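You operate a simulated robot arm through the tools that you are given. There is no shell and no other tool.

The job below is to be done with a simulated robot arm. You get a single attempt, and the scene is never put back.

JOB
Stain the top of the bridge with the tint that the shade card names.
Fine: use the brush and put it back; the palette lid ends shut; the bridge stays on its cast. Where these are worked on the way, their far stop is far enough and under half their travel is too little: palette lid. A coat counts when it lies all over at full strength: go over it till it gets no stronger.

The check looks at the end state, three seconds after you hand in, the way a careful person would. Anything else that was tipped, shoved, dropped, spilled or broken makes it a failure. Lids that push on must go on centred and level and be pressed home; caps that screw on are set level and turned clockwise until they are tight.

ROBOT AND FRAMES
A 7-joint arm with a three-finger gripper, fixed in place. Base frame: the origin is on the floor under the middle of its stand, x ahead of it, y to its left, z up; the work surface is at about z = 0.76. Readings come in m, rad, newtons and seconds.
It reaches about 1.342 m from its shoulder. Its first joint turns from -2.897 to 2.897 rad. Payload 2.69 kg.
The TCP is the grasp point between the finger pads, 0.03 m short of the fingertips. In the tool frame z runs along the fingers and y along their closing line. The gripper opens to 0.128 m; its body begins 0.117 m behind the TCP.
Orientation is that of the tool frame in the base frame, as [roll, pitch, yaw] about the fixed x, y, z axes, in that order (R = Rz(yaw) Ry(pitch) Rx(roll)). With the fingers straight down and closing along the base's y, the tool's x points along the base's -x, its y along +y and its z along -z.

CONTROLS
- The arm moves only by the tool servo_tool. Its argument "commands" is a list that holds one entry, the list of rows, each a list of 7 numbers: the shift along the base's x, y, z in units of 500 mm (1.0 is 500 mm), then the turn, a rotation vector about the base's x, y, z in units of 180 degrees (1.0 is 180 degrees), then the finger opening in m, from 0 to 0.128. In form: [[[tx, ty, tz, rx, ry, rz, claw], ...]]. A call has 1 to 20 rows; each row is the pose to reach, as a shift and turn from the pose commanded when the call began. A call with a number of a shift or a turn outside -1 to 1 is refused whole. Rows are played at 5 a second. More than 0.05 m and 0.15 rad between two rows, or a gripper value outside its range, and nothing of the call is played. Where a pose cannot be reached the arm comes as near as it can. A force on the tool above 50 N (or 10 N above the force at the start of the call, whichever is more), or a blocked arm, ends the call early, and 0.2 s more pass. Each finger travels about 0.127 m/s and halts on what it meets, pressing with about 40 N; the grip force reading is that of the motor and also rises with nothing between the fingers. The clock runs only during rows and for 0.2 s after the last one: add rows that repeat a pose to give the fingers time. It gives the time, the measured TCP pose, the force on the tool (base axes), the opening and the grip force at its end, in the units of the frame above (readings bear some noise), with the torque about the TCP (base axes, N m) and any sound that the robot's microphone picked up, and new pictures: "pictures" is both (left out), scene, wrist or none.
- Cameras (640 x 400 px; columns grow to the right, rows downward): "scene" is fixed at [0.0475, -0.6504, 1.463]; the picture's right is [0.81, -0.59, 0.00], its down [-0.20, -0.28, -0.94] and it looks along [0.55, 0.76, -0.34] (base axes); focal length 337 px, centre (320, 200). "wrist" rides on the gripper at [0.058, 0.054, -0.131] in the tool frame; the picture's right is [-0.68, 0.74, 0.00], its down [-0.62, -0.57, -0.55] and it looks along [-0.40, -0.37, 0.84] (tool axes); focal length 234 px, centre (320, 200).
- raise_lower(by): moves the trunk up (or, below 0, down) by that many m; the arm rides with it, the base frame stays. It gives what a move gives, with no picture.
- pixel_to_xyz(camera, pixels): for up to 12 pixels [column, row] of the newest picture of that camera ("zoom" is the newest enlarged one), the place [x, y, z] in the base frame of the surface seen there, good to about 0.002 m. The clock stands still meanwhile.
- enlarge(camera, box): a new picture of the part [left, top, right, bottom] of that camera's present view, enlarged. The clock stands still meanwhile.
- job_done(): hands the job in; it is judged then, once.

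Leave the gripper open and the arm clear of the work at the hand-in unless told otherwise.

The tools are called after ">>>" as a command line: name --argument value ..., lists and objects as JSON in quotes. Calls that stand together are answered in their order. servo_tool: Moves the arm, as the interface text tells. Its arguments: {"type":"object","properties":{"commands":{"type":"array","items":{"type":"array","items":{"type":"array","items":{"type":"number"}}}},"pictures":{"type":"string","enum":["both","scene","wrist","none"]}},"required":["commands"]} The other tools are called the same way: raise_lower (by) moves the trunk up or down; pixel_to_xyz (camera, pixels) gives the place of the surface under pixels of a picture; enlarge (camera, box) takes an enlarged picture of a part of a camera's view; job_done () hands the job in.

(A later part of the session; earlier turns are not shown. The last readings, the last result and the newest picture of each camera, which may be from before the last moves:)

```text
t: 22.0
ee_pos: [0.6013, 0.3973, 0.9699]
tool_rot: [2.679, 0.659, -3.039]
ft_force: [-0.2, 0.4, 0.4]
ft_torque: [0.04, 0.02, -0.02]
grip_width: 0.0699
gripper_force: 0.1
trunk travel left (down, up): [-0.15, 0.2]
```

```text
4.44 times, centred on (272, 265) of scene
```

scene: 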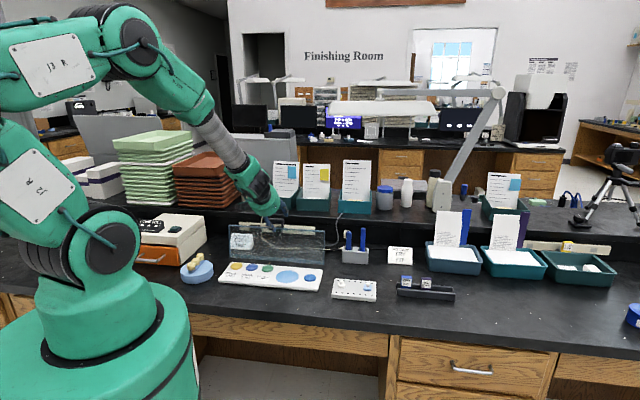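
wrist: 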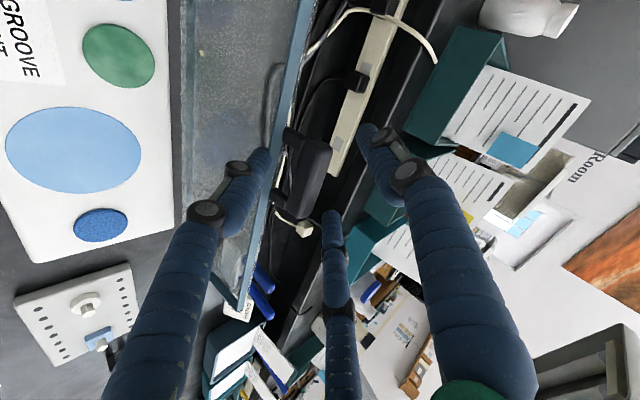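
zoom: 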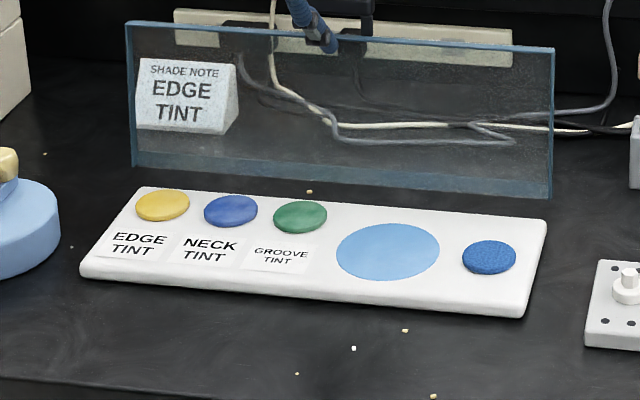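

The lid stands at about 90° with no force. I'll push on gently past vertical, in two small moves, to find the stop.

>>> servo_tool --commands '[[[0.0095, 0.0095, -0.002, 0, 0, 0, 0.07], [0.019, 0.019, -0.004, 0, 0, 0, 0.07], [0.0285, 0.0285, -0.006, 0, 0, 0, 0.07], [0.0285, 0.0285, -0.006, 0, 0, 0, 0.07]]]'

>>> enlarge --camera "scene" --box '[200, 220, 344, 310]'

```text
t: 23.0
ee_pos: [0.6151, 0.4096, 0.9634]
tool_rot: [2.679, 0.657, -3.041]
ft_force: [-29.7, -19.7, 0.2]
ft_torque: [-0.7, 1.24, -0.1]
grip_width: 0.0933
gripper_force: 15.6
trunk travel left (down, up): [-0.15, 0.2]
```

scene: 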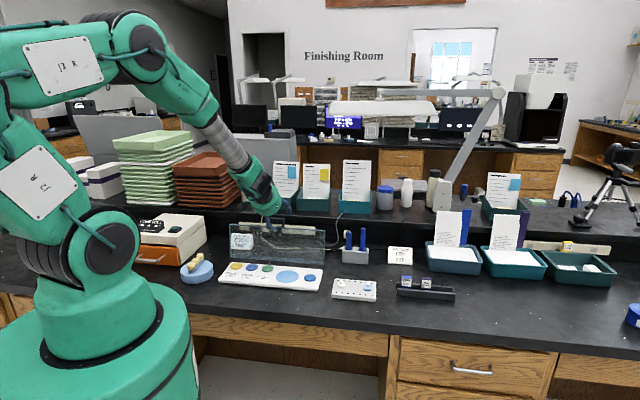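
wrist: 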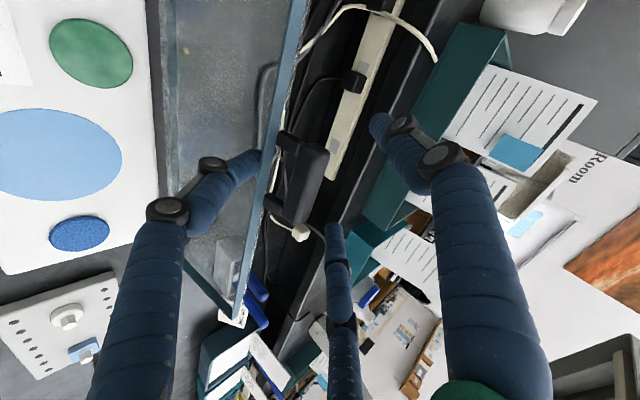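

```text
4.44 times, centred on (272, 265) of scene
```

zoom: 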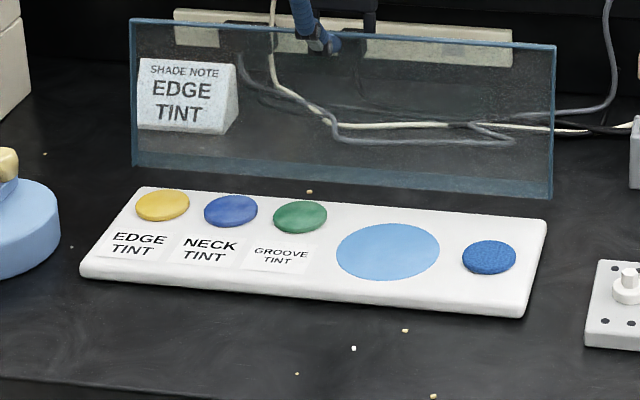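

The lid met its stop just past vertical (force about 36 N), and the base has not moved. I'll back off slowly along the finger direction and see whether the lid stays up.

>>> servo_tool --commands '[[[-0.0095, -0.0095, 0.004, 0, 0, 0, 0.07], [-0.019, -0.019, 0.008, 0, 0, 0, 0.07], [-0.03, -0.03, 0.02, 0, 0, 0, 0.07], [-0.05, -0.05, 0.05, 0, 0, 0, 0.07], [-0.075, -0.075, 0.09, 0, 0, 0, 0.07], [-0.1, -0.1, 0.13, 0, 0, 0, 0.07], [-0.1, -0.1, 0.13, 0, 0, 0, 0.07]]]'

>>> enlarge --camera "scene" --box '[200, 220, 344, 310]'

```text
t: 24.6
ee_pos: [0.5649, 0.3602, 1.0293]
tool_rot: [2.676, 0.659, -3.039]
ft_force: [-0.1, 0.2, 0.8]
ft_torque: [0.02, -0.03, 0.02]
grip_width: 0.0699
gripper_force: 0.1
trunk travel left (down, up): [-0.15, 0.2]
```

scene: 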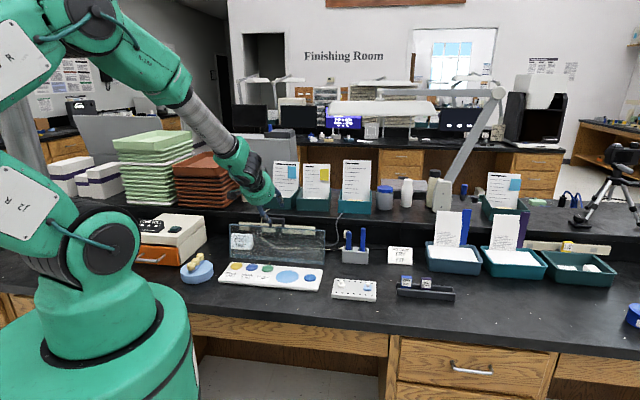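
wrist: 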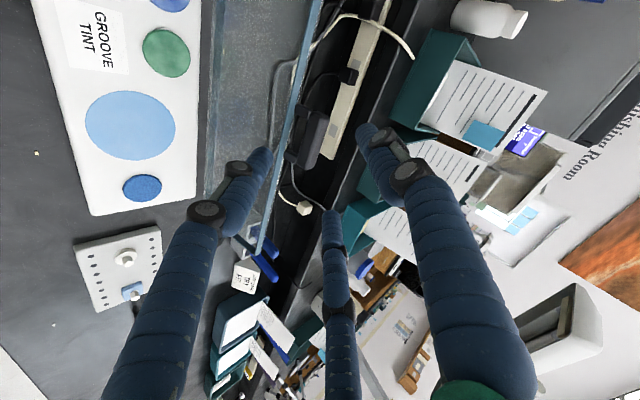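

```text
4.44 times, centred on (272, 265) of scene
```

zoom: 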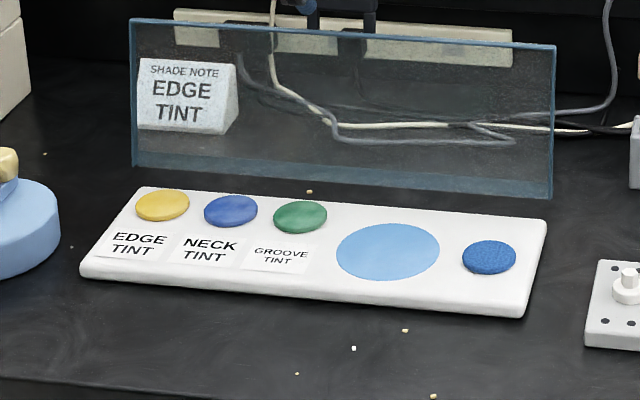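

The lid stays open by itself. Now I'll measure the yellow EDGE TINT well and the other discs.

>>> pixel_to_xyz --camera "zoom" --pixels '[[163, 203], [140, 203], [187, 203], [163, 192], [163, 218], [163, 213], [231, 210], [301, 215], [388, 251], [490, 256], [150, 270], [140, 190]]'

>>> enlarge --camera "scene" --box '[216, 255, 264, 285]'

```text
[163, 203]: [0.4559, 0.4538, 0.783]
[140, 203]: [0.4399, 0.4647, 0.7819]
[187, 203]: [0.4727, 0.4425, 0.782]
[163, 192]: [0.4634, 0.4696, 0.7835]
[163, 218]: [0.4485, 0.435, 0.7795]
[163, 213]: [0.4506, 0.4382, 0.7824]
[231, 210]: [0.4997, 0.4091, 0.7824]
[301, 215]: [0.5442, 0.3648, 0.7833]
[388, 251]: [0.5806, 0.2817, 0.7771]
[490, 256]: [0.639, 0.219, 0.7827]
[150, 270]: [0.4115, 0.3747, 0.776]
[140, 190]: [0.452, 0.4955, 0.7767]
```

```text
13.33 times, centred on (240, 270) of scene
```

zoom: 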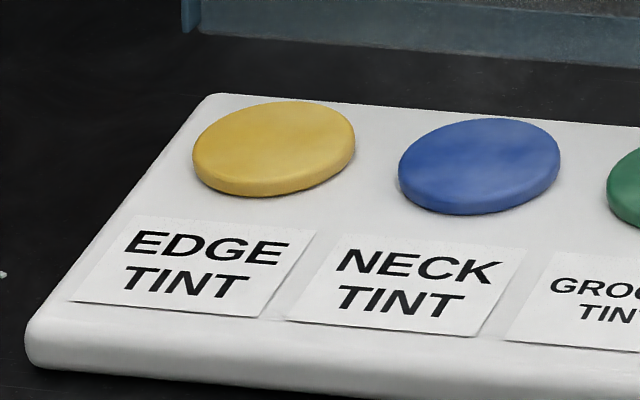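

The yellow EDGE TINT pad is a raised disc centred at about (0.456, 0.453) with its top at z 0.783. Now I'll untilt the tool, then turn it so that the gap between two fingers faces the neighbouring handle. After that I'll move above the left tool in the holder.

>>> servo_tool --commands '[[[0, 0, 0.02, -0.029, 0.029, 0, 0.07], [0, 0, 0.04, -0.059, 0.059, 0, 0.07], [0, 0, 0.06, -0.088, 0.088, 0, 0.07], [0, 0, 0.08, -0.118, 0.118, 0, 0.07], [0, 0, 0.1, -0.147, 0.147, 0, 0.07], [0, 0, 0.1, -0.1768, 0.1768, 0, 0.07], [0, 0, 0.1, -0.1768, 0.1768, 0, 0.07]]]' --pictures "none"

>>> servo_tool --commands '[[[0.07, -0.02, 0, 0, 0, 0.02, 0.07], [0.14, -0.04, 0, 0, 0, 0.04, 0.07], [0.21, -0.065, 0, 0, 0, 0.06, 0.07], [0.28, -0.09, -0.02, 0, 0, 0.08, 0.07], [0.35, -0.12, -0.04, 0, 0, 0.1, 0.07], [0.42, -0.15, -0.08, 0, 0, 0.125, 0.07], [0.49, -0.18, -0.12, 0, 0, 0.145, 0.07], [0.5695, -0.2057, -0.14, 0, 0, 0.1667, 0.07], [0.5695, -0.2057, -0.14, 0, 0, 0.1667, 0.07], [0.5695, -0.2057, -0.14, 0, 0, 0.1667, 0.07]]]'

```text
t: 26.2
ee_pos: [0.5667, 0.3588, 1.0815]
tool_rot: [-3.14, 0.001, -2.88]
ft_force: [-0.1, 0.7, 0.6]
ft_torque: [-0.04, -0.04, 0.04]
grip_width: 0.0701
gripper_force: 0.1
trunk travel left (down, up): [-0.15, 0.2]
```

```text
t: 28.4
ee_pos: [0.8537, 0.2605, 1.0106]
tool_rot: [-3.141, -0.001, -2.355]
ft_force: [0.0, 0.2, 0.8]
ft_torque: [0.02, -0.01, 0.0]
grip_width: 0.07
gripper_force: 0.1
trunk travel left (down, up): [-0.15, 0.2]
```

scene: 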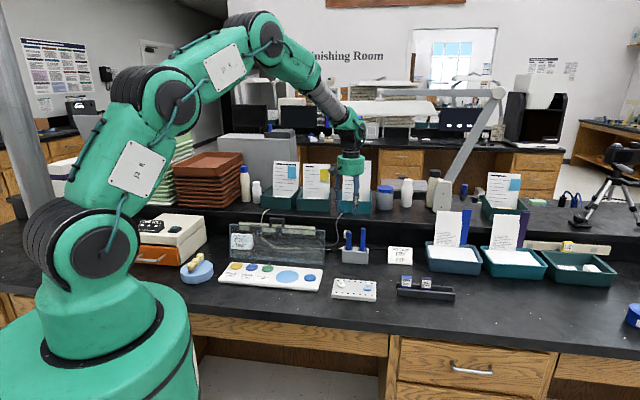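
wrist: 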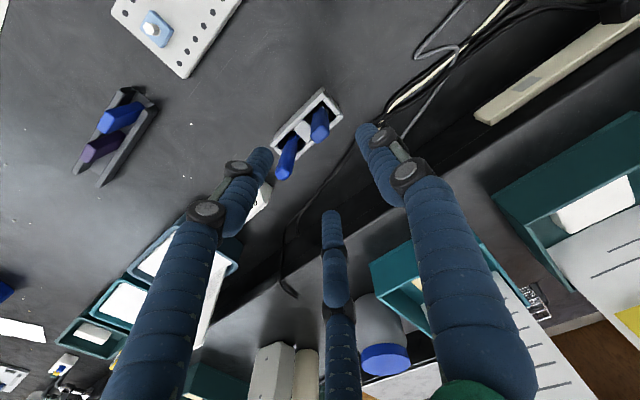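

The tool is above the holder with one finger on the left side. I'll enlarge the holder and measure the handle tops precisely.

>>> enlarge --camera "wrist" --box '[256, 80, 368, 190]'

```text
3.64 times, centred on (312, 135) of wrist
```

zoom: 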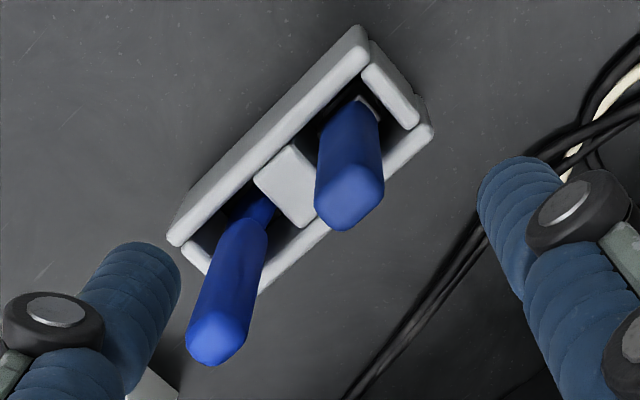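

>>> pixel_to_xyz --camera "zoom" --pixels '[[345, 200], [320, 200], [372, 195], [350, 170], [345, 222], [350, 110], [215, 335], [245, 325], [360, 40], [185, 235], [430, 135], [290, 185]]'

>>> pixel_to_xyz --camera "scene" --pixels '[[346, 235], [352, 235], [349, 231], [361, 230], [366, 230], [364, 228], [349, 245], [364, 245]]'

```text
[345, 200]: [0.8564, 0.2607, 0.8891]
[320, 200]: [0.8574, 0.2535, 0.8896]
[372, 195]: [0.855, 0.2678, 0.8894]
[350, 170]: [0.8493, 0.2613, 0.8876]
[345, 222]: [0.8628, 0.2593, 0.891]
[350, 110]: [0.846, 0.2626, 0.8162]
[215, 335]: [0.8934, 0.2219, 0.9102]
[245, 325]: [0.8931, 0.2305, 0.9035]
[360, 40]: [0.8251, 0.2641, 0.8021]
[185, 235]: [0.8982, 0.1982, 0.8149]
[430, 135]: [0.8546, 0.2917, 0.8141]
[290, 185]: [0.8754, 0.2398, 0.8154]
```

```text
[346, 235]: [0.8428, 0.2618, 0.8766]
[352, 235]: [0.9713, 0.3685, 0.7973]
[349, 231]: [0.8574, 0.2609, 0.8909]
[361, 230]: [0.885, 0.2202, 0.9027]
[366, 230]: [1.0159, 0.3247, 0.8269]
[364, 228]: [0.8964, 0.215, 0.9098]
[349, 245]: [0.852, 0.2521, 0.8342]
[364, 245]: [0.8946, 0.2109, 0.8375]
```

The left handle's top centre is (0.8565, 0.2605, 0.890) and the holder top is at 0.815. I'll align, go down to TCP z 0.862 with the fingers open 0.07, and then close.

>>> servo_tool --commands '[[[0.009, 0.005, -0.06, 0, 0, 0, 0.07], [0.009, 0.005, -0.12, 0, 0, 0, 0.07], [0.009, 0.005, -0.18, 0, 0, 0, 0.07], [0.009, 0.005, -0.24, 0, 0, 0, 0.07], [0.009, 0.005, -0.296, 0, 0, 0, 0.07], [0.009, 0.005, -0.296, 0, 0, 0, 0.07]]]'

>>> enlarge --camera "wrist" --box '[240, 110, 400, 240]'

>>> enlarge --camera "scene" --box '[320, 190, 400, 270]'

```text
t: 29.8
ee_pos: [0.8568, 0.2601, 0.8633]
tool_rot: [3.141, 0.0, -2.357]
ft_force: [0.5, 0.2, -0.5]
ft_torque: [-0.04, 0.02, 0.02]
grip_width: 0.0698
gripper_force: 0.1
trunk travel left (down, up): [-0.15, 0.2]
```

scene: 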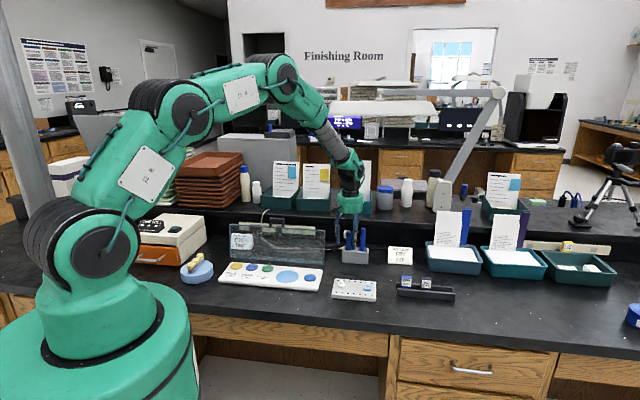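
wrist: 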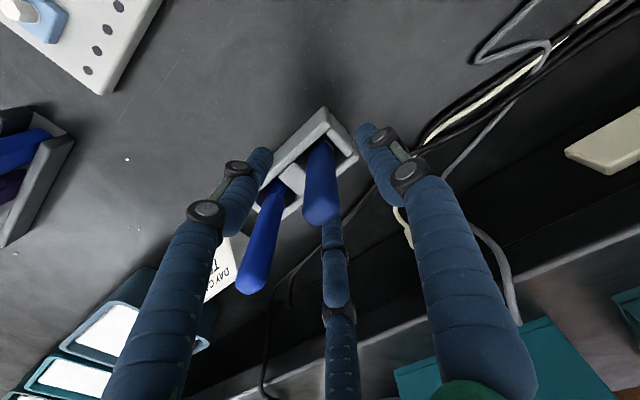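

```text
3.08 times, centred on (320, 175) of wrist
```

zoom: 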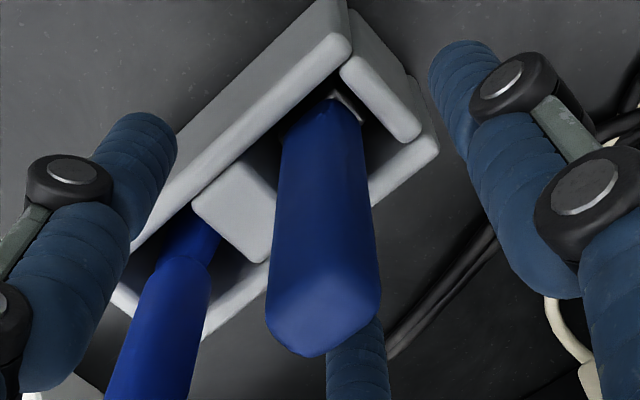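

```text
5.00 times, centred on (360, 230) of scene
```

zoom: 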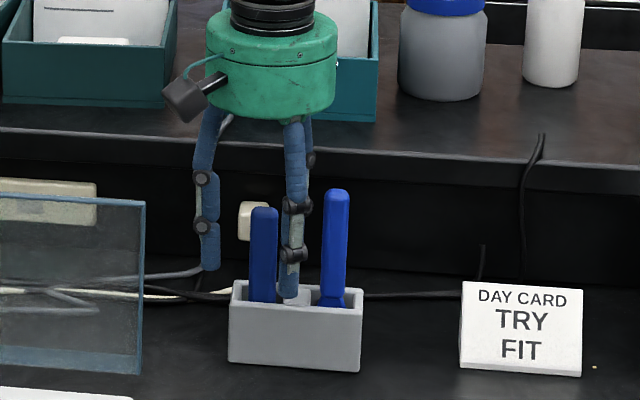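

The three fingers surround the left handle, and the neighbouring handle is clear of them. I'll close on it.

>>> servo_tool --commands '[[[0, 0, 0, 0, 0, 0, 0.05], [0, 0, 0, 0, 0, 0, 0.035], [0, 0, 0, 0, 0, 0, 0.025], [0, 0, 0, 0, 0, 0, 0.015], [0, 0, 0, 0, 0, 0, 0.005], [0, 0, 0, 0, 0, 0, 0.0], [0, 0, 0, 0, 0, 0, 0.0]]]'

>>> enlarge --camera "wrist" --box '[240, 110, 400, 240]'

>>> enlarge --camera "scene" --box '[320, 190, 400, 270]'

```text
t: 31.4
ee_pos: [0.8579, 0.2593, 0.8623]
tool_rot: [-3.141, 0.0, -2.356]
ft_force: [-0.2, 0.0, 0.5]
ft_torque: [0.01, -0.01, 0.01]
grip_width: 0.0191
gripper_force: 39.8
trunk travel left (down, up): [-0.15, 0.2]
```

scene: 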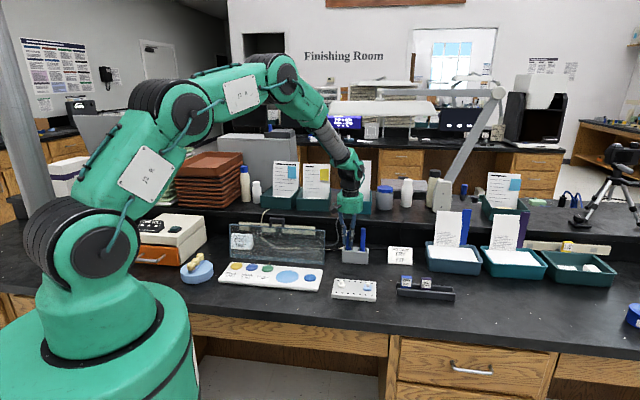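
wrist: 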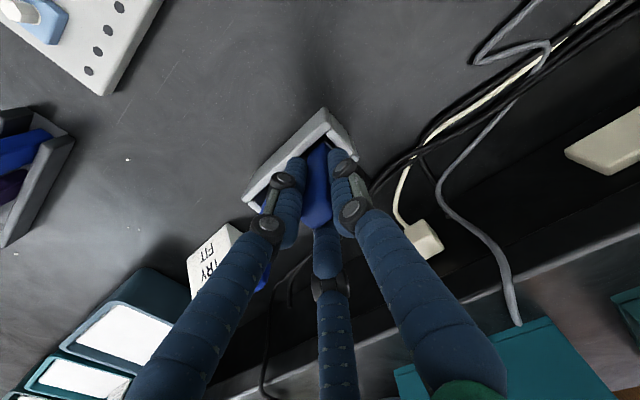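

```text
3.08 times, centred on (320, 175) of wrist
```

zoom: 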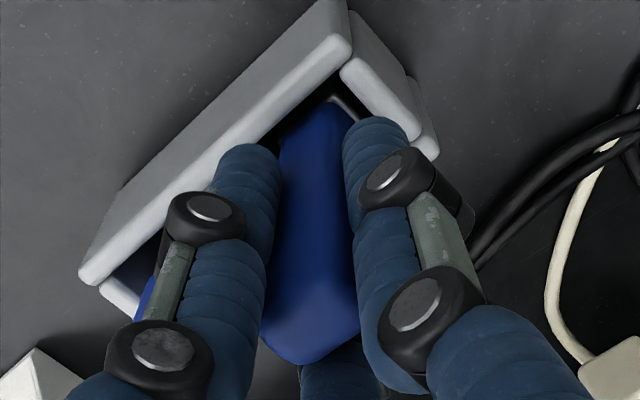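

```text
5.00 times, centred on (360, 230) of scene
```

zoom: 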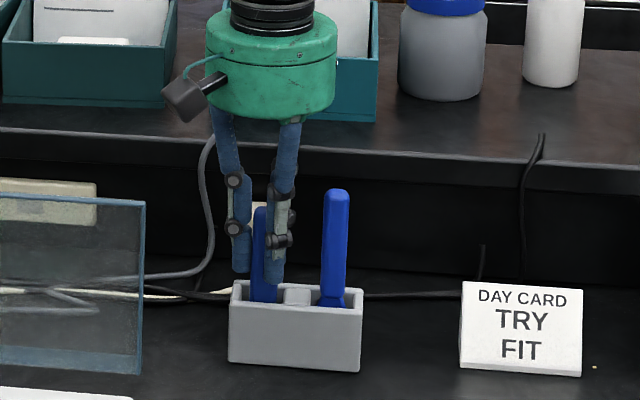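

The handle is gripped at width 0.0191 with about 40 N. I'll note the pick pose (0.8565, 0.2605, 0.862) for the return, and lift straight up to see what the tool is.

>>> servo_tool --commands '[[[0, 0, 0.02, 0, 0, 0, 0.0], [0, 0, 0.05, 0, 0, 0, 0.0], [0, 0, 0.08, 0, 0, 0, 0.0], [0, 0, 0.12, 0, 0, 0, 0.0], [0, 0, 0.16, 0, 0, 0, 0.0], [0, 0, 0.2, 0, 0, 0, 0.0], [0, 0, 0.24, 0, 0, 0, 0.0], [0, 0, 0.24, 0, 0, 0, 0.0]]]'

>>> enlarge --camera "wrist" --box '[240, 110, 400, 240]'

>>> enlarge --camera "scene" --box '[320, 180, 400, 270]'

```text
t: 33.2
ee_pos: [0.8565, 0.2596, 0.9824]
tool_rot: [-3.141, 0.0, -2.358]
ft_force: [-0.2, 0.9, -0.4]
ft_torque: [0.05, -0.06, -0.01]
grip_width: 0.0187
gripper_force: 39.6
trunk travel left (down, up): [-0.15, 0.2]
```

scene: 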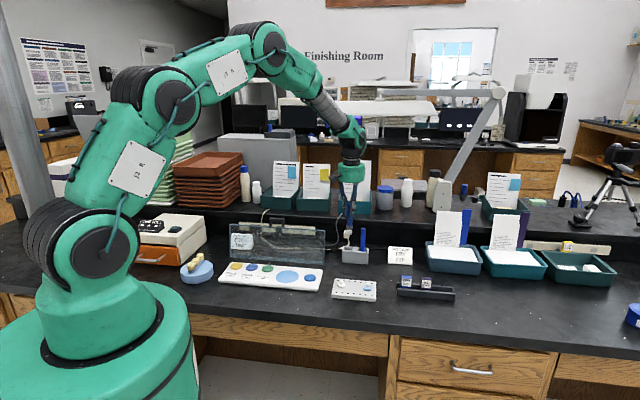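
wrist: 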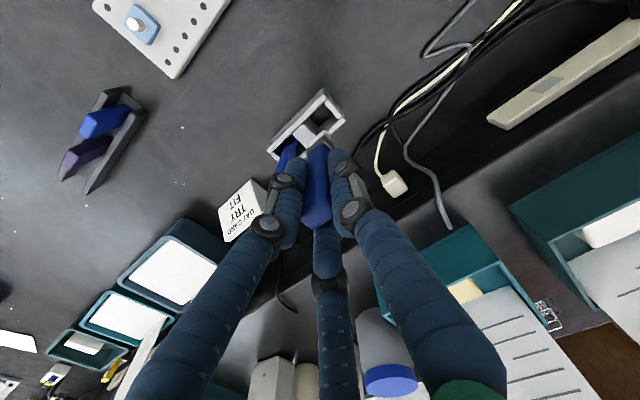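

```text
3.08 times, centred on (320, 175) of wrist
```

zoom: 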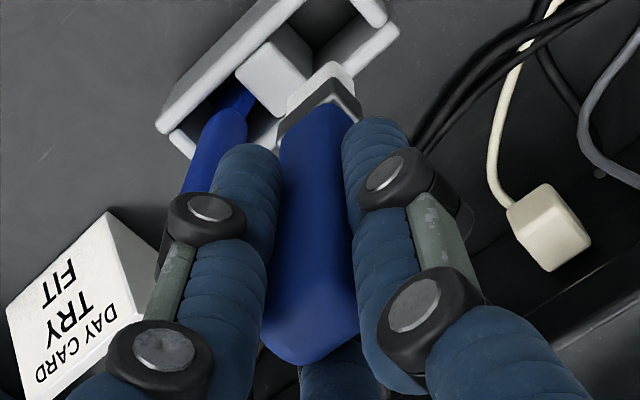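

```text
4.44 times, centred on (360, 225) of scene
```

zoom: 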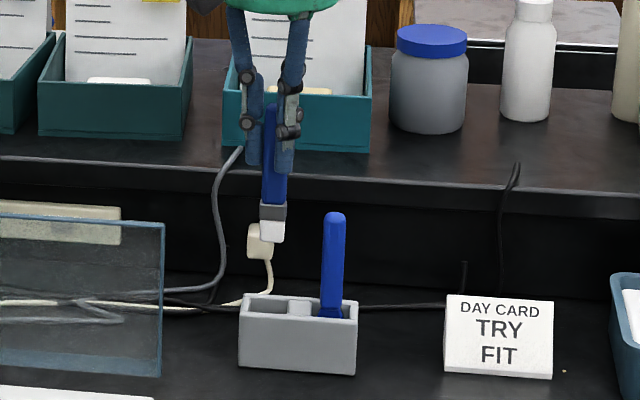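

It is the brush: blue handle, metal ferrule and white bristles. I'll enlarge it and measure the bristle tip relative to the TCP.

>>> enlarge --camera "scene" --box '[338, 208, 370, 238]'

```text
13.33 times, centred on (354, 223) of scene
```

zoom: 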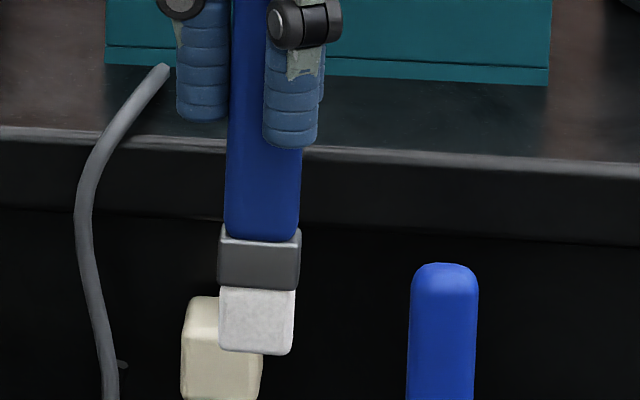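

>>> pixel_to_xyz --camera "zoom" --pixels '[[225, 340], [288, 350], [258, 348], [258, 320], [258, 295], [258, 280], [258, 245], [222, 345], [225, 290], [290, 295], [294, 345], [264, 200]]'

```text
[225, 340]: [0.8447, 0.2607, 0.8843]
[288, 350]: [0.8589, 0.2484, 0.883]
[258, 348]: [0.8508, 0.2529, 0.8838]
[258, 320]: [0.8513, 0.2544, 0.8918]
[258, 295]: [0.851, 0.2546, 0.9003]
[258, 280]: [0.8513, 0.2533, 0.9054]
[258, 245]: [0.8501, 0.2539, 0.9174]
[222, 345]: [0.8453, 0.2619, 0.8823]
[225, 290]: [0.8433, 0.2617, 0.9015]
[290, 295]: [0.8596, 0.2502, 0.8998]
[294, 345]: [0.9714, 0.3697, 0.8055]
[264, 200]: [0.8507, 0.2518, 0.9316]
```

The bristle block is about 20 mm wide and its bottom is 0.100 m below the TCP. Next I'll raise it well above the open lid (top about 0.945) and travel over the yellow pad. On the way I'll turn −30° so no finger points straight at the lid.

>>> servo_tool --commands '[[[0, 0, 0.08, 0, 0, 0, 0.0], [0, 0, 0.16, 0, 0, 0, 0.0], [-0.04, 0.02, 0.22, 0, 0, -0.01, 0.0], [-0.12, 0.056, 0.22, 0, 0, -0.03, 0.0], [-0.2, 0.094, 0.22, 0, 0, -0.045, 0.0], [-0.28, 0.131, 0.22, 0, 0, -0.06, 0.0], [-0.36, 0.169, 0.22, 0, 0, -0.075, 0.0], [-0.44, 0.206, 0.22, 0, 0, -0.09, 0.0], [-0.52, 0.244, 0.22, 0, 0, -0.105, 0.0], [-0.6, 0.281, 0.22, 0, 0, -0.12, 0.0], [-0.68, 0.319, 0.22, 0, 0, -0.14, 0.0], [-0.75, 0.352, 0.22, 0, 0, -0.155, 0.0], [-0.807, 0.378, 0.22, 0, 0, -0.1667, 0.0], [-0.807, 0.378, 0.22, 0, 0, -0.1667, 0.0]]]'

>>> enlarge --camera "scene" --box '[190, 190, 300, 290]'

```text
t: 36.2
ee_pos: [0.452, 0.4515, 1.0914]
tool_rot: [3.141, 0.0, -2.88]
ft_force: [-1.0, 0.4, -0.2]
ft_torque: [-0.03, -0.04, 0.0]
grip_width: 0.019
gripper_force: 40.3
trunk travel left (down, up): [-0.15, 0.2]
```

scene: 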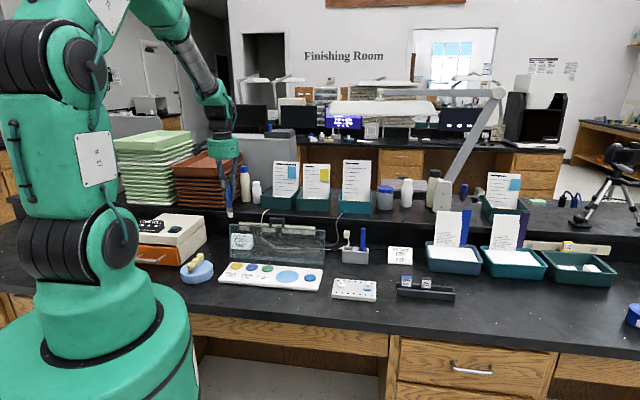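
wrist: 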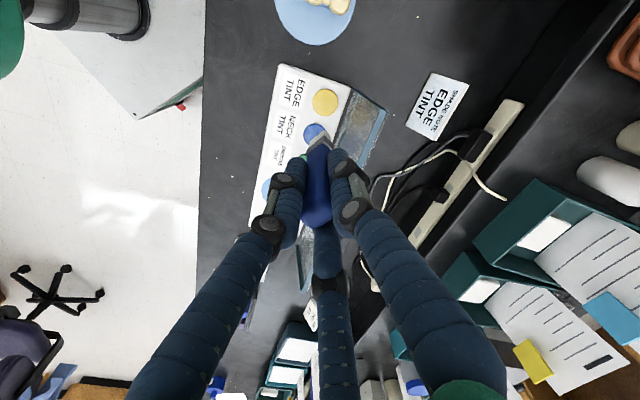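

```text
4.00 times, centred on (245, 240) of scene
```

zoom: 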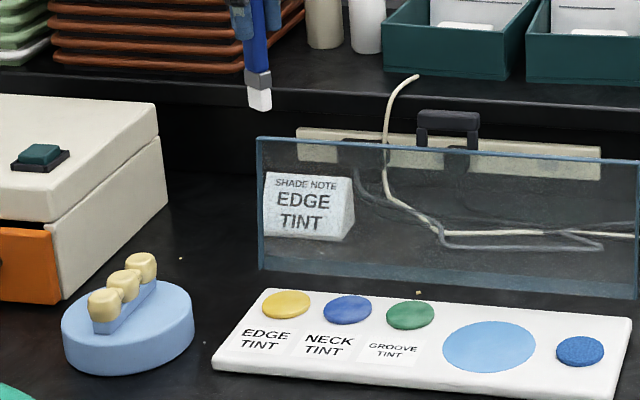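

The brush is above the yellow pad. I'll measure the yellow pad's centre again from the wrist picture, along with the lid's top edge, before descending.

>>> pixel_to_xyz --camera "wrist" --pixels '[[325, 102], [313, 102], [338, 102], [325, 90], [325, 114], [345, 85], [385, 110], [376, 150], [308, 3], [325, 5], [345, 5], [315, 70]]'

>>> pixel_to_xyz --camera "zoom" --pixels '[[258, 140], [258, 265], [640, 165], [450, 115], [262, 108], [250, 105], [270, 105], [30, 200], [150, 110], [155, 170], [105, 295], [142, 260]]'

```text
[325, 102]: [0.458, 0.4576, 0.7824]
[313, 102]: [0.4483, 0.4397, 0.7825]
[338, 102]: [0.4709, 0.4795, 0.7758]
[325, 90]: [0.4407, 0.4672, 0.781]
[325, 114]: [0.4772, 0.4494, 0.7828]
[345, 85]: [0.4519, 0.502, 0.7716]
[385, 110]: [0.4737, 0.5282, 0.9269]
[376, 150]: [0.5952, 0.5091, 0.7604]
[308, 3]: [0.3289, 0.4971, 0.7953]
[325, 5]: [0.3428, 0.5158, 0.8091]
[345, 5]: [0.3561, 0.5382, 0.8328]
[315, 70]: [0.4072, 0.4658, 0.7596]
```

```text
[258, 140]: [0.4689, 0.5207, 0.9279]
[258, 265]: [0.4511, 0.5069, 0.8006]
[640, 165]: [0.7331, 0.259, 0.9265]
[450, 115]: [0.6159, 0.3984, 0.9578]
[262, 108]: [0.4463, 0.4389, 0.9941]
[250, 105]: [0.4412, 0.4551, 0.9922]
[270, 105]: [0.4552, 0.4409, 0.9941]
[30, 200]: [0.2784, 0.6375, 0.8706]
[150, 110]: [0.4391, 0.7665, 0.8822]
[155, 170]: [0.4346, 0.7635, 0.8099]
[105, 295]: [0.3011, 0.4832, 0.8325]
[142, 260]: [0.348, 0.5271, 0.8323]
```

The lid leans back about 10° past vertical (top at v 0.70), so there is room. I'll descend so the bristles stop about 8 mm above the yellow pad.

>>> servo_tool --commands '[[[0, 0, -0.08, 0, 0, 0, 0.0], [0, 0, -0.16, 0, 0, 0, 0.0], [0, 0, -0.24, 0, 0, 0, 0.0], [0, 0, -0.32, 0, 0, 0, 0.0], [0, 0, -0.37, 0, 0, 0, 0.0], [0, 0, -0.4, 0, 0, 0, 0.0], [0, 0, -0.4, 0, 0, 0, 0.0]]]' --pictures "both"

>>> enlarge --camera "scene" --box '[205, 230, 285, 290]'

```text
t: 37.8
ee_pos: [0.4535, 0.4518, 0.8909]
tool_rot: [3.14, -0.001, -2.881]
ft_force: [-0.8, 1.0, -0.5]
ft_torque: [0.0, -0.01, 0.03]
grip_width: 0.0188
gripper_force: 40.2
trunk travel left (down, up): [-0.15, 0.2]
```

scene: 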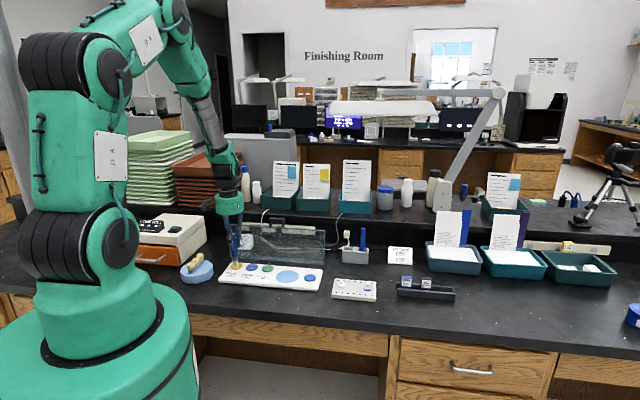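
wrist: 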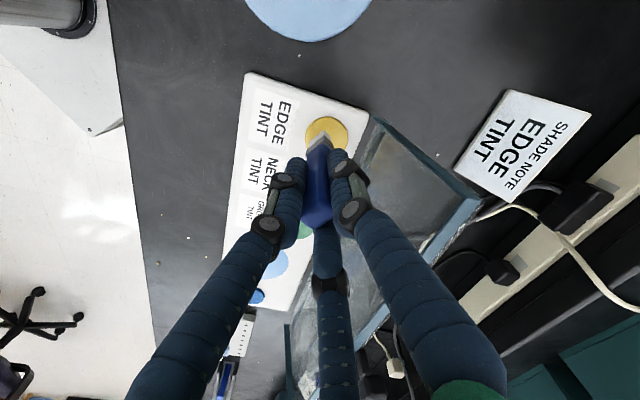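

```text
6.67 times, centred on (245, 260) of scene
```

zoom: 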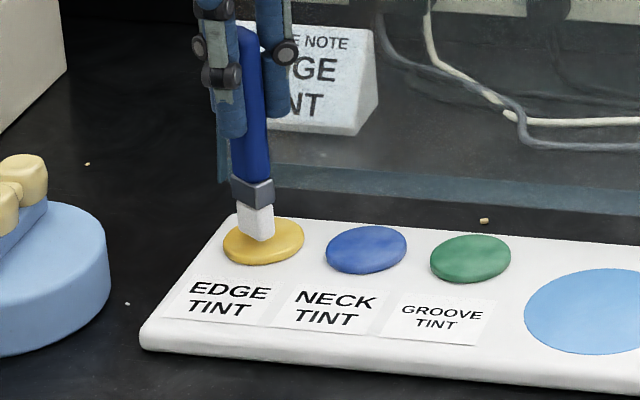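

The bristles hover over the yellow pad. I'll lower 6 mm, then 2 mm at a time, reading the force.

>>> servo_tool --commands '[[[0, 0, -0.006, 0, 0, 0, 0.0], [0, 0, -0.012, 0, 0, 0, 0.0], [0, 0, -0.016, 0, 0, 0, 0.0], [0, 0, -0.016, 0, 0, 0, 0.0]]]' --pictures "scene"

>>> enlarge --camera "scene" --box '[221, 245, 261, 275]'

```text
t: 38.8
ee_pos: [0.4527, 0.4498, 0.8844]
tool_rot: [3.141, 0.002, -2.88]
ft_force: [-1.0, 0.5, 11.7]
ft_torque: [0.01, 0.07, -0.01]
grip_width: 0.0188
gripper_force: 40.2
trunk travel left (down, up): [-0.15, 0.2]
```

scene: 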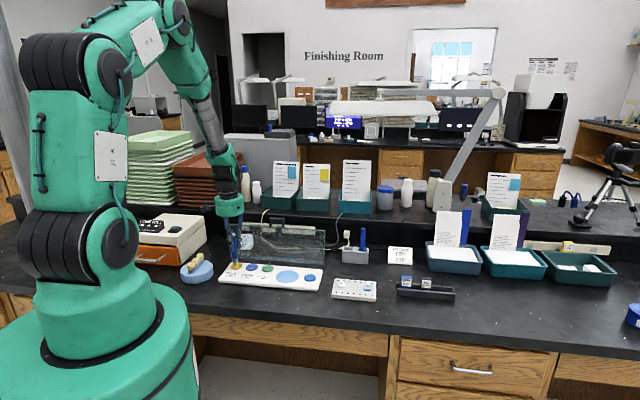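

```text
13.33 times, centred on (241, 260) of scene
```

zoom: 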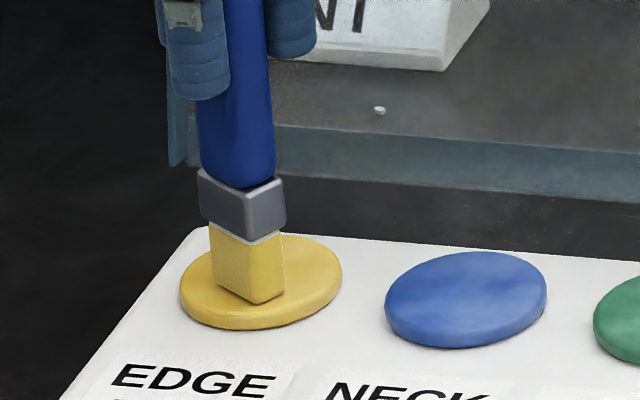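

The bristles are now yellow, with 11.7 N on the pad. That puts contact at a TCP height about 0.1015 above the surface. I'll lift off and move beside the bridge so the camera can look straight down on the teeth before I paint.

>>> servo_tool --commands '[[[0, 0, 0.03, 0, 0, 0, 0.0], [0, 0, 0.1, 0, 0, 0, 0.0], [0, 0, 0.18, 0, 0, 0, 0.0], [-0.02, 0.003, 0.26, 0, 0, 0, 0.0], [-0.08, 0.01, 0.27, 0, 0, 0, 0.0], [-0.158, 0.019, 0.272, 0, 0, 0, 0.0], [-0.158, 0.019, 0.272, 0, 0, 0, 0.0]]]'

>>> enlarge --camera "wrist" --box '[240, 0, 400, 100]'

>>> enlarge --camera "scene" --box '[180, 210, 244, 290]'

```text
t: 40.4
ee_pos: [0.3708, 0.4576, 1.018]
tool_rot: [-3.141, 0.0, -2.88]
ft_force: [-0.3, -0.2, -0.1]
ft_torque: [0.01, -0.07, 0.01]
grip_width: 0.0187
gripper_force: 40.5
trunk travel left (down, up): [-0.15, 0.2]
```

scene: 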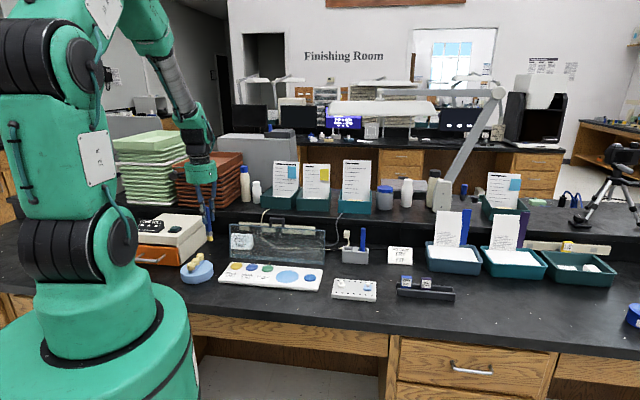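
wrist: 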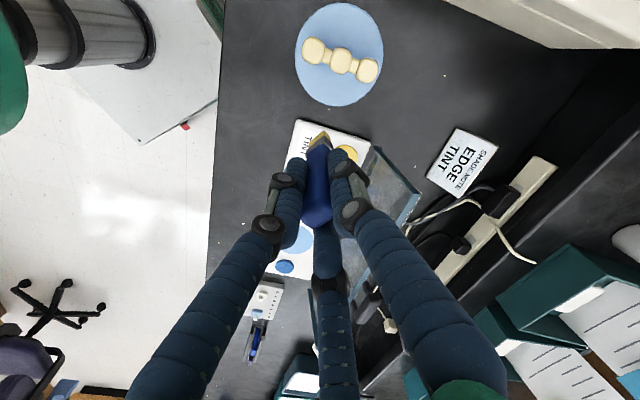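

```text
4.00 times, centred on (320, 50) of wrist
```

zoom: 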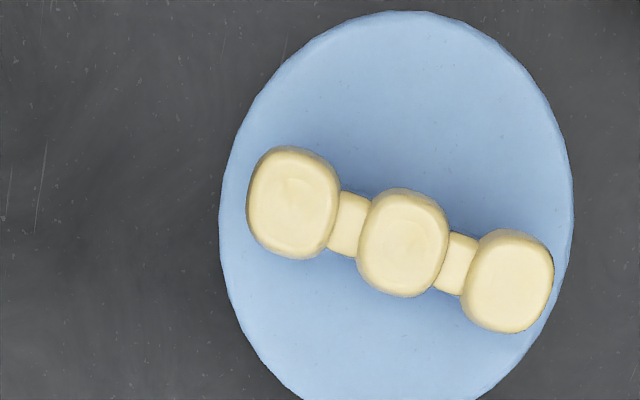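

```text
5.00 times, centred on (212, 250) of scene
```

zoom: 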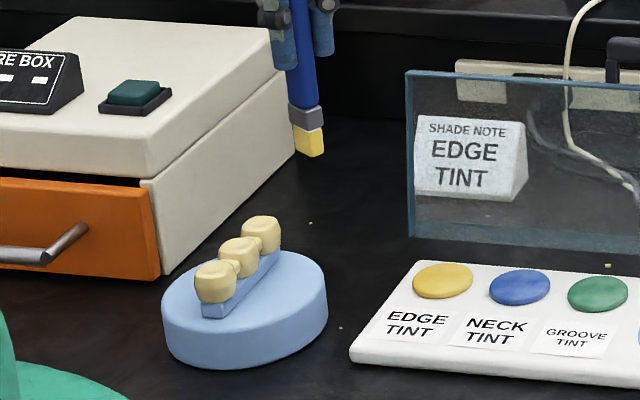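

There is now a clear top view of the three crowns. I'll enlarge it and measure the centres and rims of the tooth tops.

>>> enlarge --camera "wrist" --box '[292, 24, 388, 94]'

>>> pixel_to_xyz --camera "wrist" --pixels '[[313, 50], [341, 60], [367, 71], [302, 50], [324, 51], [331, 60], [351, 61], [357, 70], [377, 72], [313, 39], [313, 62], [341, 49]]'

>>> pixel_to_xyz --camera "zoom" --pixels '[[140, 175], [325, 240], [495, 320]]'

```text
5.71 times, centred on (340, 59) of wrist
```

zoom: 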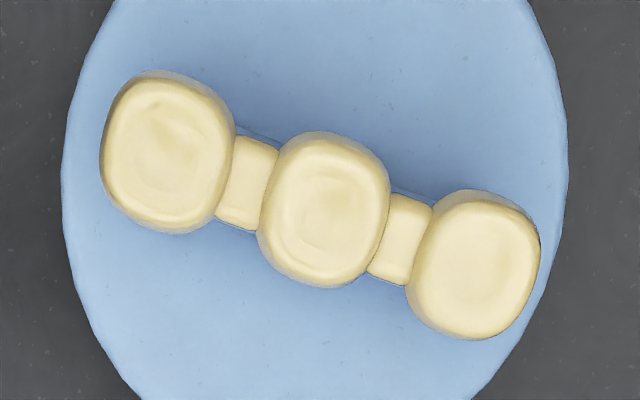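

```text
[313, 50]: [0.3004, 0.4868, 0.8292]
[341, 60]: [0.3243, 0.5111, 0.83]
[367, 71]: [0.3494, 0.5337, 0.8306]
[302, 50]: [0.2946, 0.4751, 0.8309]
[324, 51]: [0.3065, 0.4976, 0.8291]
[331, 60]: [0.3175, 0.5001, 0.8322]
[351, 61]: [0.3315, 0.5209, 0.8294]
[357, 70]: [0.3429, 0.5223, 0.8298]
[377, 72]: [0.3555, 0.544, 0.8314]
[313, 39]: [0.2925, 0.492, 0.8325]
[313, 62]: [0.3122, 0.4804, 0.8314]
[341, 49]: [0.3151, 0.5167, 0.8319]
```

```text
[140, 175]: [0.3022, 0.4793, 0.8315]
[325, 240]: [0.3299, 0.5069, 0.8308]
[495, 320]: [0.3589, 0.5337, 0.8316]
```

The tooth tops are centred at about T1 (0.3004, 0.4868), T2 (0.3243, 0.5111) and T3 (0.3494, 0.5337), z about 0.831, and each is about 27 mm wide. I'll check where the bristle end really lies relative to the TCP, and how high the connectors are.

>>> pixel_to_xyz --camera "zoom" --pixels '[[247, 182], [400, 238], [115, 160], [225, 160], [167, 90], [167, 215], [267, 210], [380, 210], [323, 150], [323, 270], [425, 265], [525, 265]]'

>>> enlarge --camera "scene" --box '[198, 218, 230, 248]'

```text
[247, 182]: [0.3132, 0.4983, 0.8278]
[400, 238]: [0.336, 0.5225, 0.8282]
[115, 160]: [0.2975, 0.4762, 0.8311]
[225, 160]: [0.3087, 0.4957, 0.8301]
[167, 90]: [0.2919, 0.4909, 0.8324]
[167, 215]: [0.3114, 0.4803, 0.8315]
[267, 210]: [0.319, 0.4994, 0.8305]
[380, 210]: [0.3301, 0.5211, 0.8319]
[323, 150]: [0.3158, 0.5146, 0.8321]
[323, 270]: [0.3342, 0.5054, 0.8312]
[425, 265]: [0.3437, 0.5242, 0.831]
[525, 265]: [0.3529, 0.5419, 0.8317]
```

```text
13.33 times, centred on (214, 233) of scene
```

zoom: 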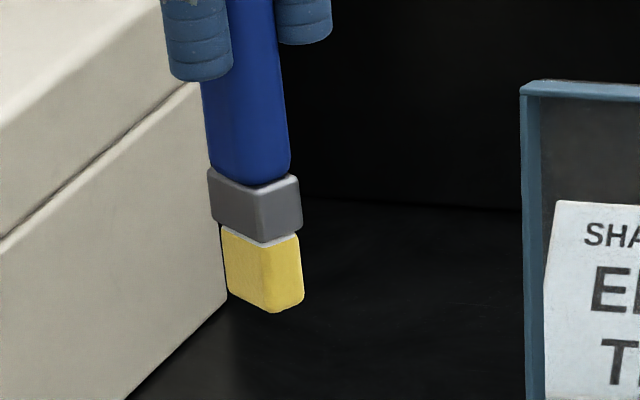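

>>> pixel_to_xyz --camera "zoom" --pixels '[[228, 285], [272, 305], [300, 295], [224, 235], [262, 250], [299, 240], [285, 305], [250, 300], [215, 180], [298, 180]]'

```text
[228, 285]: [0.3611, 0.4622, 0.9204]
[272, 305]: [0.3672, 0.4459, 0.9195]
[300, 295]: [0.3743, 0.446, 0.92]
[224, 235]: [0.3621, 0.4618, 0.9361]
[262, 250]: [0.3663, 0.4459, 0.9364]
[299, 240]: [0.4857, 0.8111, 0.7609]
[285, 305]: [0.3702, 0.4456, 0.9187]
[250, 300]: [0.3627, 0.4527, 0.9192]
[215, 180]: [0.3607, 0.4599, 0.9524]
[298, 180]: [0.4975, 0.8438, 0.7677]
```

The connectors lie only 3–4 mm below the tooth tops. The bristle end is centred within 3 mm of the TCP axis, offset toward the front. I'll turn the brush back so its 19 mm width lies across the bridge, and position it 15 mm above the first tooth.

>>> servo_tool --commands '[[[-0.03, 0.012, 0, 0, 0, 0.033, 0.0], [-0.06, 0.024, 0, 0, 0, 0.066, 0.0], [-0.09, 0.036, 0, 0, 0, 0.1, 0.0], [-0.12, 0.048, -0.04, 0, 0, 0.133, 0.0], [-0.1428, 0.0598, -0.1, 0, 0, 0.1667, 0.0], [-0.1428, 0.0598, -0.14, 0, 0, 0.1667, 0.0], [-0.1428, 0.0598, -0.14, 0, 0, 0.1667, 0.0]]]'

>>> enlarge --camera "scene" --box '[171, 235, 227, 285]'

>>> enlarge --camera "wrist" --box '[260, 80, 388, 160]'

```text
t: 42.0
ee_pos: [0.3043, 0.4903, 0.9494]
tool_rot: [3.141, 0.0, -2.354]
ft_force: [-0.3, 1.0, 0.3]
ft_torque: [-0.05, 0.01, 0.0]
grip_width: 0.0186
gripper_force: 40.5
trunk travel left (down, up): [-0.15, 0.2]
```

scene: 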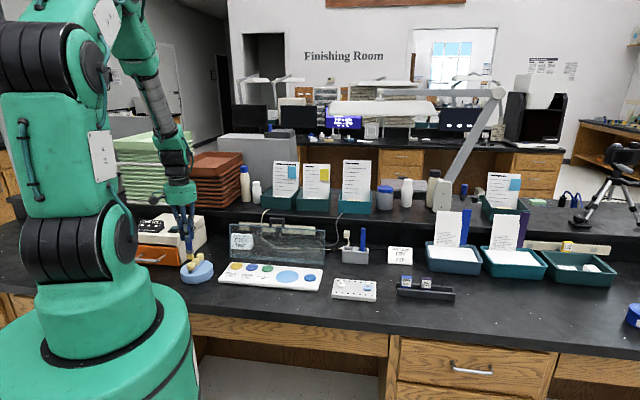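
wrist: 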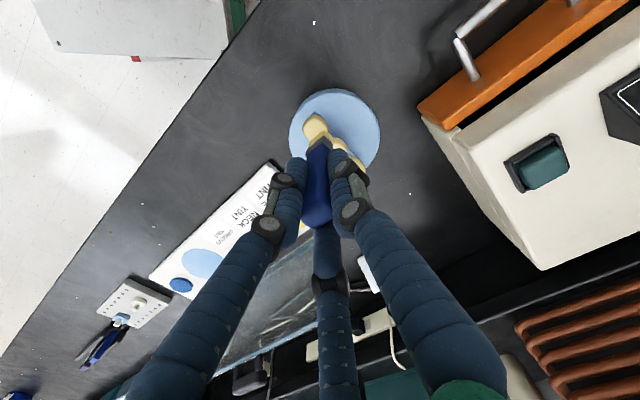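

```text
8.00 times, centred on (199, 260) of scene
```

zoom: 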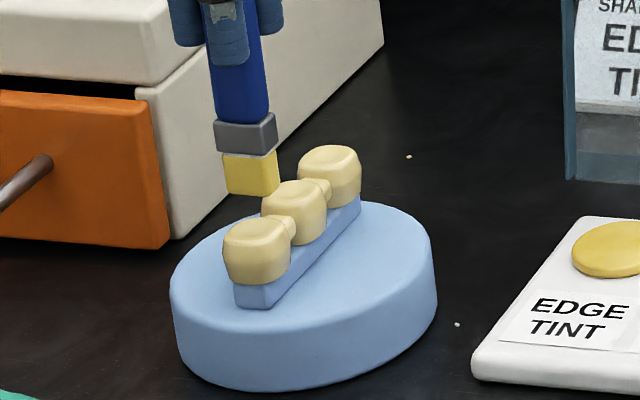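

```text
5.00 times, centred on (324, 120) of wrist
```

zoom: 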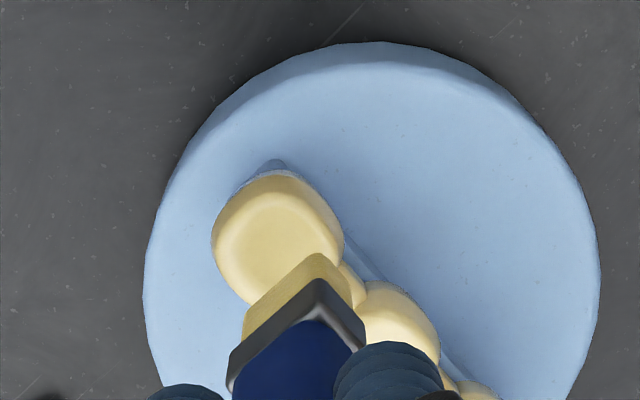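

The brush is lined up over the first (front) tooth. I'll descend in small steps and read the force.

>>> servo_tool --commands '[[[0, 0, -0.008, 0, 0, 0, 0.0], [0, 0, -0.016, 0, 0, 0, 0.0], [0, 0, -0.022, 0, 0, 0, 0.0], [0, 0, -0.022, 0, 0, 0, 0.0]]]' --pictures "none"

>>> servo_tool --commands '[[[0, 0, -0.004, 0, 0, 0, 0.0], [0, 0, -0.006, 0, 0, 0, 0.0], [0, 0, -0.006, 0, 0, 0, 0.0]]]' --pictures "scene"

>>> enlarge --camera "scene" --box '[171, 235, 227, 285]'

```text
t: 43.0
ee_pos: [0.3029, 0.489, 0.9395]
tool_rot: [3.141, 0.0, -2.357]
ft_force: [0.2, 1.1, -0.7]
ft_torque: [-0.01, 0.02, 0.03]
grip_width: 0.0185
gripper_force: 40.3
trunk travel left (down, up): [-0.15, 0.2]
```

```text
t: 43.8
ee_pos: [0.302, 0.4887, 0.9366]
tool_rot: [-3.141, -0.001, -2.357]
ft_force: [-0.6, 0.2, 0.7]
ft_torque: [0.01, -0.04, 0.0]
grip_width: 0.0185
gripper_force: 39.8
trunk travel left (down, up): [-0.15, 0.2]
```

scene: 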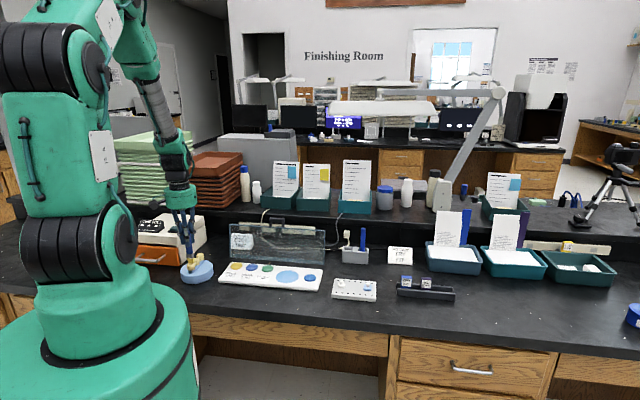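

```text
8.00 times, centred on (199, 260) of scene
```

zoom: 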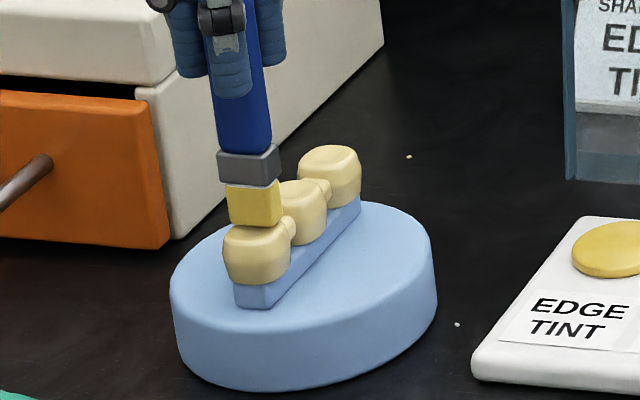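

There is no contact yet at z 0.936. I'll go down 1 mm at a time.

>>> servo_tool --commands '[[[0, 0, -0.002, 0, 0, 0, 0.0], [0, 0, -0.002, 0, 0, 0, 0.0]]]' --pictures "none"

>>> servo_tool --commands '[[[0, 0, -0.002, 0, 0, 0, 0.0], [0, 0, -0.002, 0, 0, 0, 0.0]]]' --pictures "none"

>>> servo_tool --commands '[[[0, 0, -0.002, 0, 0, 0, 0.0], [0, 0, -0.002, 0, 0, 0, 0.0]]]' --pictures "scene"

>>> enlarge --camera "scene" --box '[171, 235, 227, 285]'

```text
t: 44.4
ee_pos: [0.303, 0.4894, 0.9358]
tool_rot: [-3.141, -0.001, -2.357]
ft_force: [0.1, -0.2, 0.3]
ft_torque: [0.0, 0.0, -0.01]
grip_width: 0.0187
gripper_force: 39.9
trunk travel left (down, up): [-0.15, 0.2]
```

```text
t: 45.0
ee_pos: [0.3025, 0.4898, 0.9341]
tool_rot: [3.141, 0.002, -2.355]
ft_force: [-0.7, 0.2, -0.9]
ft_torque: [-0.01, 0.05, -0.03]
grip_width: 0.0184
gripper_force: 39.9
trunk travel left (down, up): [-0.15, 0.2]
```

```text
t: 45.6
ee_pos: [0.3034, 0.4891, 0.9345]
tool_rot: [3.141, 0.0, -2.356]
ft_force: [-0.7, -1.7, 7.3]
ft_torque: [-0.19, 0.05, 0.0]
grip_width: 0.0185
gripper_force: 40.3
trunk travel left (down, up): [-0.15, 0.2]
```

scene: 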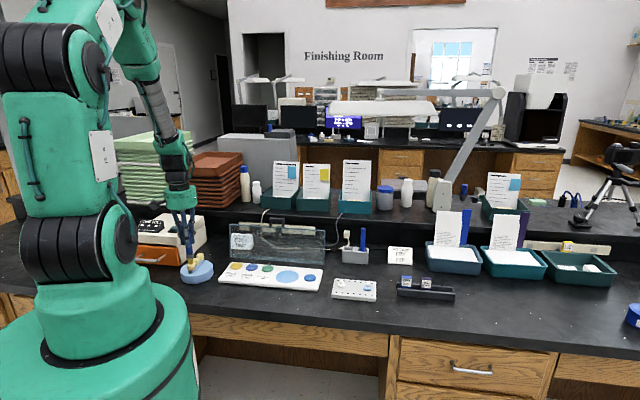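

```text
8.00 times, centred on (199, 260) of scene
```

zoom: 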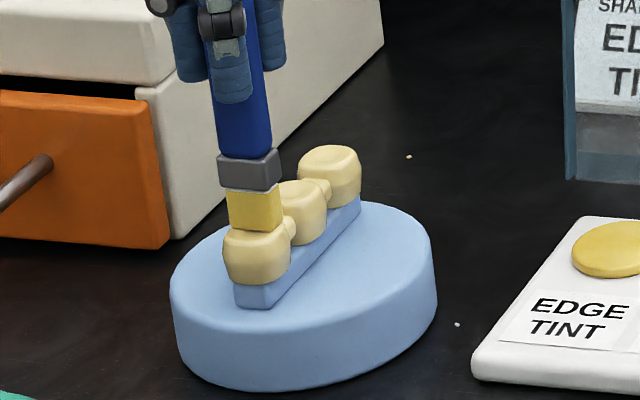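

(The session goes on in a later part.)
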